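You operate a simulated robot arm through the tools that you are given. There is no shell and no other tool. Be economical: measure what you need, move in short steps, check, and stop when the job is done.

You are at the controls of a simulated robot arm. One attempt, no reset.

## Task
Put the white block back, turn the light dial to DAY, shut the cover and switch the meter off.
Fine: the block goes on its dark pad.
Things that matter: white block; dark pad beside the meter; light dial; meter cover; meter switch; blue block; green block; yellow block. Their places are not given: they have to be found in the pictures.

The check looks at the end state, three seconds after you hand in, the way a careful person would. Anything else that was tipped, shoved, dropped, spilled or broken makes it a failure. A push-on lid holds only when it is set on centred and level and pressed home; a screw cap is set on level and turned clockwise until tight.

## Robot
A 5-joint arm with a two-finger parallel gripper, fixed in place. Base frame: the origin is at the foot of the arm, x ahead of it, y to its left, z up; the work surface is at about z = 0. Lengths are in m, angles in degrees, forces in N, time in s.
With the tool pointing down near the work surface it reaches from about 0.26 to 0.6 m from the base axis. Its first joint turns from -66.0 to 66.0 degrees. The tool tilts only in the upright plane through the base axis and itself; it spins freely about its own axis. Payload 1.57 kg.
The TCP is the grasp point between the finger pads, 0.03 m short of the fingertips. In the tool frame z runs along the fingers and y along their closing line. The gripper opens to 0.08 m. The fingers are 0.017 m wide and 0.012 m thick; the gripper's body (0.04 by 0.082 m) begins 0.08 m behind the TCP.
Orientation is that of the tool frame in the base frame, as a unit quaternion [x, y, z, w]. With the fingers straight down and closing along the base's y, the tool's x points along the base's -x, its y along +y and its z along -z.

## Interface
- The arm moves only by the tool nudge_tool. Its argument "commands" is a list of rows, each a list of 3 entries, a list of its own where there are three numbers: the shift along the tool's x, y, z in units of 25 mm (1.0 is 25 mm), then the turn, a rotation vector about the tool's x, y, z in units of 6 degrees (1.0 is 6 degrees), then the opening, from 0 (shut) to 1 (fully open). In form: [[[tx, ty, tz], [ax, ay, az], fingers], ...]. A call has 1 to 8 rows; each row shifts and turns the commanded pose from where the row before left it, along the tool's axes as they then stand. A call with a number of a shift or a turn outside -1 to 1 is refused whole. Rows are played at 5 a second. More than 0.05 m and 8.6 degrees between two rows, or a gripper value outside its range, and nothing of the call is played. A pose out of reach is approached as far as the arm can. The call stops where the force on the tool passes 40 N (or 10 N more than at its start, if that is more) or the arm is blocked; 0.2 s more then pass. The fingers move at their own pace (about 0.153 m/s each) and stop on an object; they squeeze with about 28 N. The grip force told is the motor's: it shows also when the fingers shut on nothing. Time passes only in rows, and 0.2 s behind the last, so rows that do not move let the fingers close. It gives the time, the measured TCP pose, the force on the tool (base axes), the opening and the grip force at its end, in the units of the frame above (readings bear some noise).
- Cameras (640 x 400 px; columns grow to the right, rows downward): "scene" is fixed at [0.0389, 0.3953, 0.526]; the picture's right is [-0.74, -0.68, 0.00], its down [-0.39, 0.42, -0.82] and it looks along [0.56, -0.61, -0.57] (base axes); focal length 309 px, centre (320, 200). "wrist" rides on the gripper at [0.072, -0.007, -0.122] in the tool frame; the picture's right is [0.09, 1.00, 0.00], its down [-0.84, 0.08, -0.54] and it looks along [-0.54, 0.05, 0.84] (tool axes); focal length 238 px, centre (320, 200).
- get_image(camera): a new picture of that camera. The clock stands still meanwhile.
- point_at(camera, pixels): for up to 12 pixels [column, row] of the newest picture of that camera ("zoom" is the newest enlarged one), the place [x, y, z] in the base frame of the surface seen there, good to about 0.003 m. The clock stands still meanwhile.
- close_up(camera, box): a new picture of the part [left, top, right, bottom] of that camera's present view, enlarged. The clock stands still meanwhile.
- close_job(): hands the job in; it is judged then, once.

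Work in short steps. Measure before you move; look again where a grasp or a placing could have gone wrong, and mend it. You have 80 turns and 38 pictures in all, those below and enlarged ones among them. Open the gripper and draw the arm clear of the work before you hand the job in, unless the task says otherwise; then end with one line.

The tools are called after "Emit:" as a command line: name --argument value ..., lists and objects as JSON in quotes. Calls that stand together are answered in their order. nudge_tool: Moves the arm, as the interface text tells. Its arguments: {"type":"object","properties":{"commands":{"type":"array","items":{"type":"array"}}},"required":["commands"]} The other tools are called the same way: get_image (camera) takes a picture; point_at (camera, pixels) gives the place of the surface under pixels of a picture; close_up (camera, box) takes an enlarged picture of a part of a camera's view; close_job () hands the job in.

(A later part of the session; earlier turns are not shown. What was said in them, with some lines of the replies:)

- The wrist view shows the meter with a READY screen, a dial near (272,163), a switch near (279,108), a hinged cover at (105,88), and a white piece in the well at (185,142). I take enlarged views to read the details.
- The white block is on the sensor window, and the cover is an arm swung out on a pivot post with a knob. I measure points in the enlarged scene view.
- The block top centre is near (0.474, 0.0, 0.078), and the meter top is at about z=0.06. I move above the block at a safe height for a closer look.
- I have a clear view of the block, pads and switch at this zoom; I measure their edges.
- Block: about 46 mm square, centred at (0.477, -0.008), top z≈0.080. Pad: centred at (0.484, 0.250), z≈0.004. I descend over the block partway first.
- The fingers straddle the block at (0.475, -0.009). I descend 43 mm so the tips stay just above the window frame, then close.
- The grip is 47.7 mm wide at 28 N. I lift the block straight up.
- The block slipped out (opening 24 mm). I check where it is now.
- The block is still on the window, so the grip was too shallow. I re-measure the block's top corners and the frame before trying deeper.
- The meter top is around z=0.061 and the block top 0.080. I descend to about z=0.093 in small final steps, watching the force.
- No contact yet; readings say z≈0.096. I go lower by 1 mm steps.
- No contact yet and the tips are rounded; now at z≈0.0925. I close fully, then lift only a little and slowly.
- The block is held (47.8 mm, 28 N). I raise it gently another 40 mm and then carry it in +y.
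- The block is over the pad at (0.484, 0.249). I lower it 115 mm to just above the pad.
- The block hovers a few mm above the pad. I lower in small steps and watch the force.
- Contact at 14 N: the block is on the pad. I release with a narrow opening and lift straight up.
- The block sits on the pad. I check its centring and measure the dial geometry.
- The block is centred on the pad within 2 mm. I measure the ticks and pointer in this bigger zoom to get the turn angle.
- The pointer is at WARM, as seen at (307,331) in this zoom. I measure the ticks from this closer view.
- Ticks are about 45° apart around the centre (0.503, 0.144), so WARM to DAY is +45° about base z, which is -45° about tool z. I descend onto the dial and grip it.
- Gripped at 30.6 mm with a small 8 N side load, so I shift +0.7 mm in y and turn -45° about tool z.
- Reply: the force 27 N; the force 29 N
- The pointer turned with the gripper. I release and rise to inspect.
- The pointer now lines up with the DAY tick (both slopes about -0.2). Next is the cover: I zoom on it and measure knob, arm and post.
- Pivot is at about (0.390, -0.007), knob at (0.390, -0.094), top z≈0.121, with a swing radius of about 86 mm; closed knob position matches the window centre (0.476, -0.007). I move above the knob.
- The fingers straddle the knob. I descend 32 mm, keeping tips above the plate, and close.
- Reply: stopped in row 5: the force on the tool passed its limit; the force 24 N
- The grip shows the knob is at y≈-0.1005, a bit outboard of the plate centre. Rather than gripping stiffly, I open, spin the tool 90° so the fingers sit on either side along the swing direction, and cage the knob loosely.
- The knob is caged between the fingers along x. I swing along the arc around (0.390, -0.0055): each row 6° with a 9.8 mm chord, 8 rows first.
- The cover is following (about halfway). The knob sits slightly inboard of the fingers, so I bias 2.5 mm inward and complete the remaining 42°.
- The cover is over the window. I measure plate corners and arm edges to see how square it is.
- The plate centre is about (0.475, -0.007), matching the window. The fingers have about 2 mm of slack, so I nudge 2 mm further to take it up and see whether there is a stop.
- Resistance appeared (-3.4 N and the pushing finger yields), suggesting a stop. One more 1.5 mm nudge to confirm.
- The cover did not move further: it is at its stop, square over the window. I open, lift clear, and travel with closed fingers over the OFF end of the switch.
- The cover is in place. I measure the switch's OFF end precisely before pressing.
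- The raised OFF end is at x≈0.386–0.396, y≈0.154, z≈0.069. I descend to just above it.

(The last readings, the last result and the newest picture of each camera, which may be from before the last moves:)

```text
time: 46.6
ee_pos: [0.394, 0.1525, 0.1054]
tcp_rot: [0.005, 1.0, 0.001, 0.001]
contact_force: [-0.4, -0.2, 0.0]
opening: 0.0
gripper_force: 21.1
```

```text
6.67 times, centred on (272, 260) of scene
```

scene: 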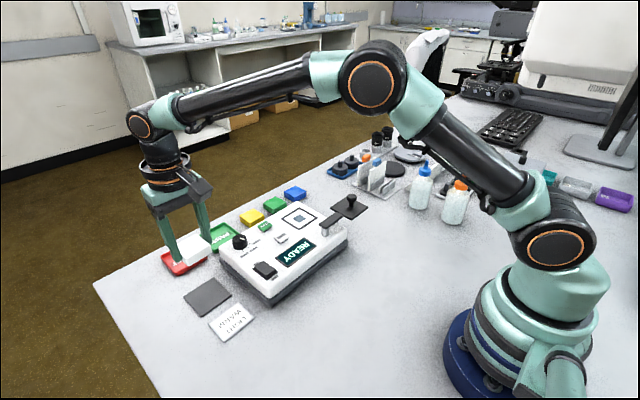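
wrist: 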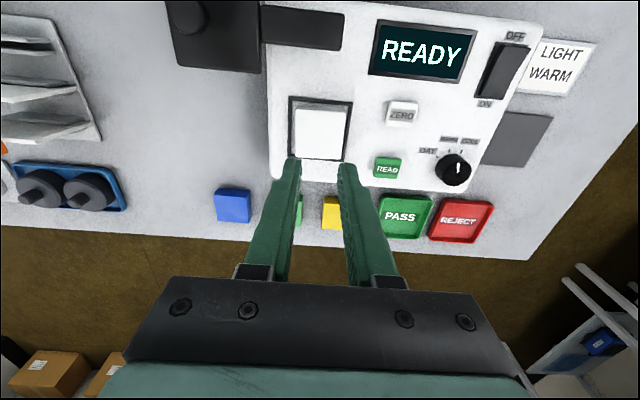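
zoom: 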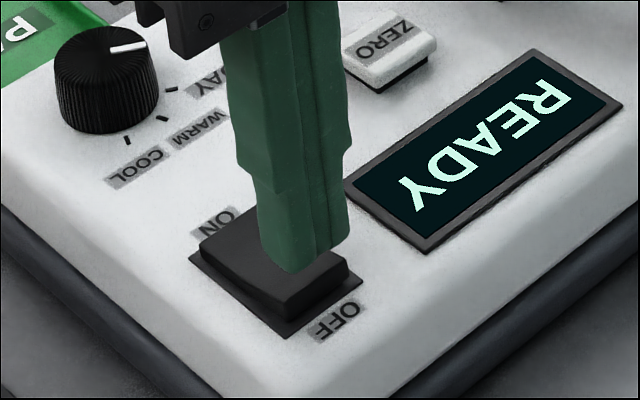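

The tip is aligned over the OFF end; I shift 2 mm toward OFF and press down in small steps.

Emit:
nudge_tool --commands '[[[0.08, 0.04, 0.1], [0, 0, 0], 0], [[0, 0, 0.1], [0, 0, 0], 0], [[0, 0, 0.06], [0, 0, 0], 0], [[0, 0, 0.06], [0, 0, 0], 0], [[0, 0, 0.06], [0, 0, 0], 0], [[0, 0, 0.04], [0, 0, 0], 0], [[0, 0, 0], [0, 0, 0], 0]]'

Emit:
close_up --camera "scene" --box '[224, 230, 320, 290]'

```text
time: 48.2
ee_pos: [0.3916, 0.1552, 0.0961]
tcp_rot: [0.005, 1.0, 0.0, 0.002]
contact_force: [-2.1, 0.1, 2.1]
opening: 0.0
gripper_force: 21.6
```

```text
6.67 times, centred on (272, 260) of scene
```

zoom: 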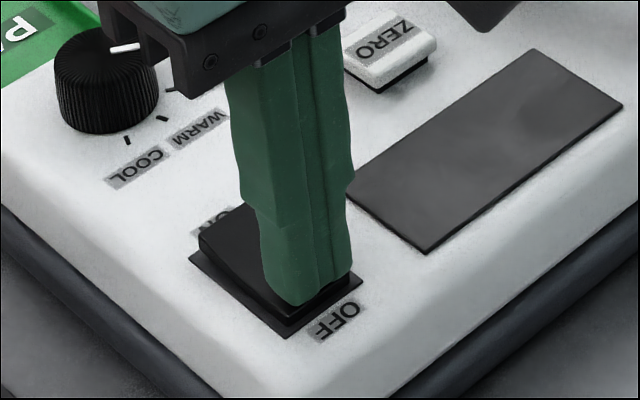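

The display went dark: the meter is off. I lift straight up, clear the work, open the gripper and check.

Emit:
nudge_tool --commands '[[[0, 0, -0.5], [0, 0, 0], 0], [[0, 0, -1], [0, 0, 0], 0], [[0, 0, -1], [0, 0, 0], 0], [[0, 0, -1], [0, 0, 0], 0], [[0, 0, -1], [0, 0, 0], 0.5], [[0, 0, -1], [0, 0, 0], 1], [[0, 0, -1], [0, 0, 0], 1], [[0, 0, 0], [0, 0, 0], 1]]'

Emit:
get_image --camera "scene"

Emit:
close_up --camera "scene" --box '[160, 180, 352, 300]'

```text
time: 50.0
ee_pos: [0.392, 0.1552, 0.2598]
tcp_rot: [0.005, 1.0, 0.001, 0.002]
contact_force: [0.6, -0.2, 0.4]
opening: 0.0801
gripper_force: 0.0
```

```text
5 pictures are left
```

scene: 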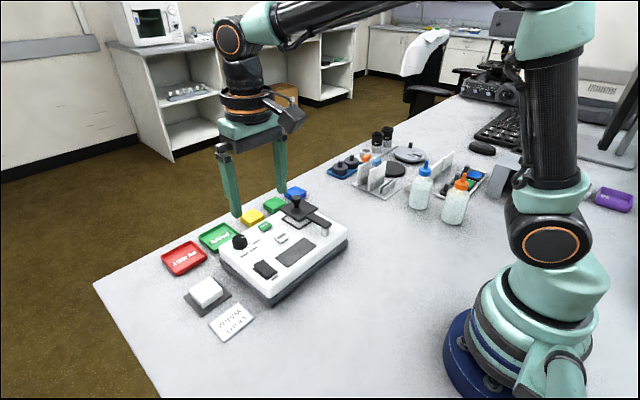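

```text
3.33 times, centred on (256, 240) of scene
```

zoom: 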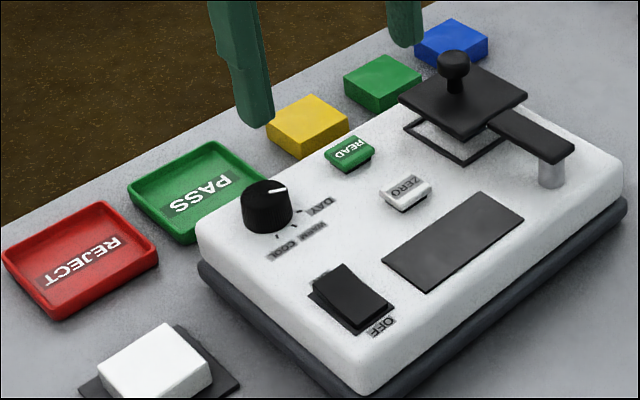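

The latest picture shows the block on its pad, the dial at DAY, the cover over the window and the display dark with the switch at OFF. The other blocks are where they started and the arm is clear, so I hand in.

Emit:
close_job

```text
The job is handed in.
```

The white block is back on its dark pad, the light dial is at DAY, the cover is shut against its stop and the meter is off; the job is handed in.
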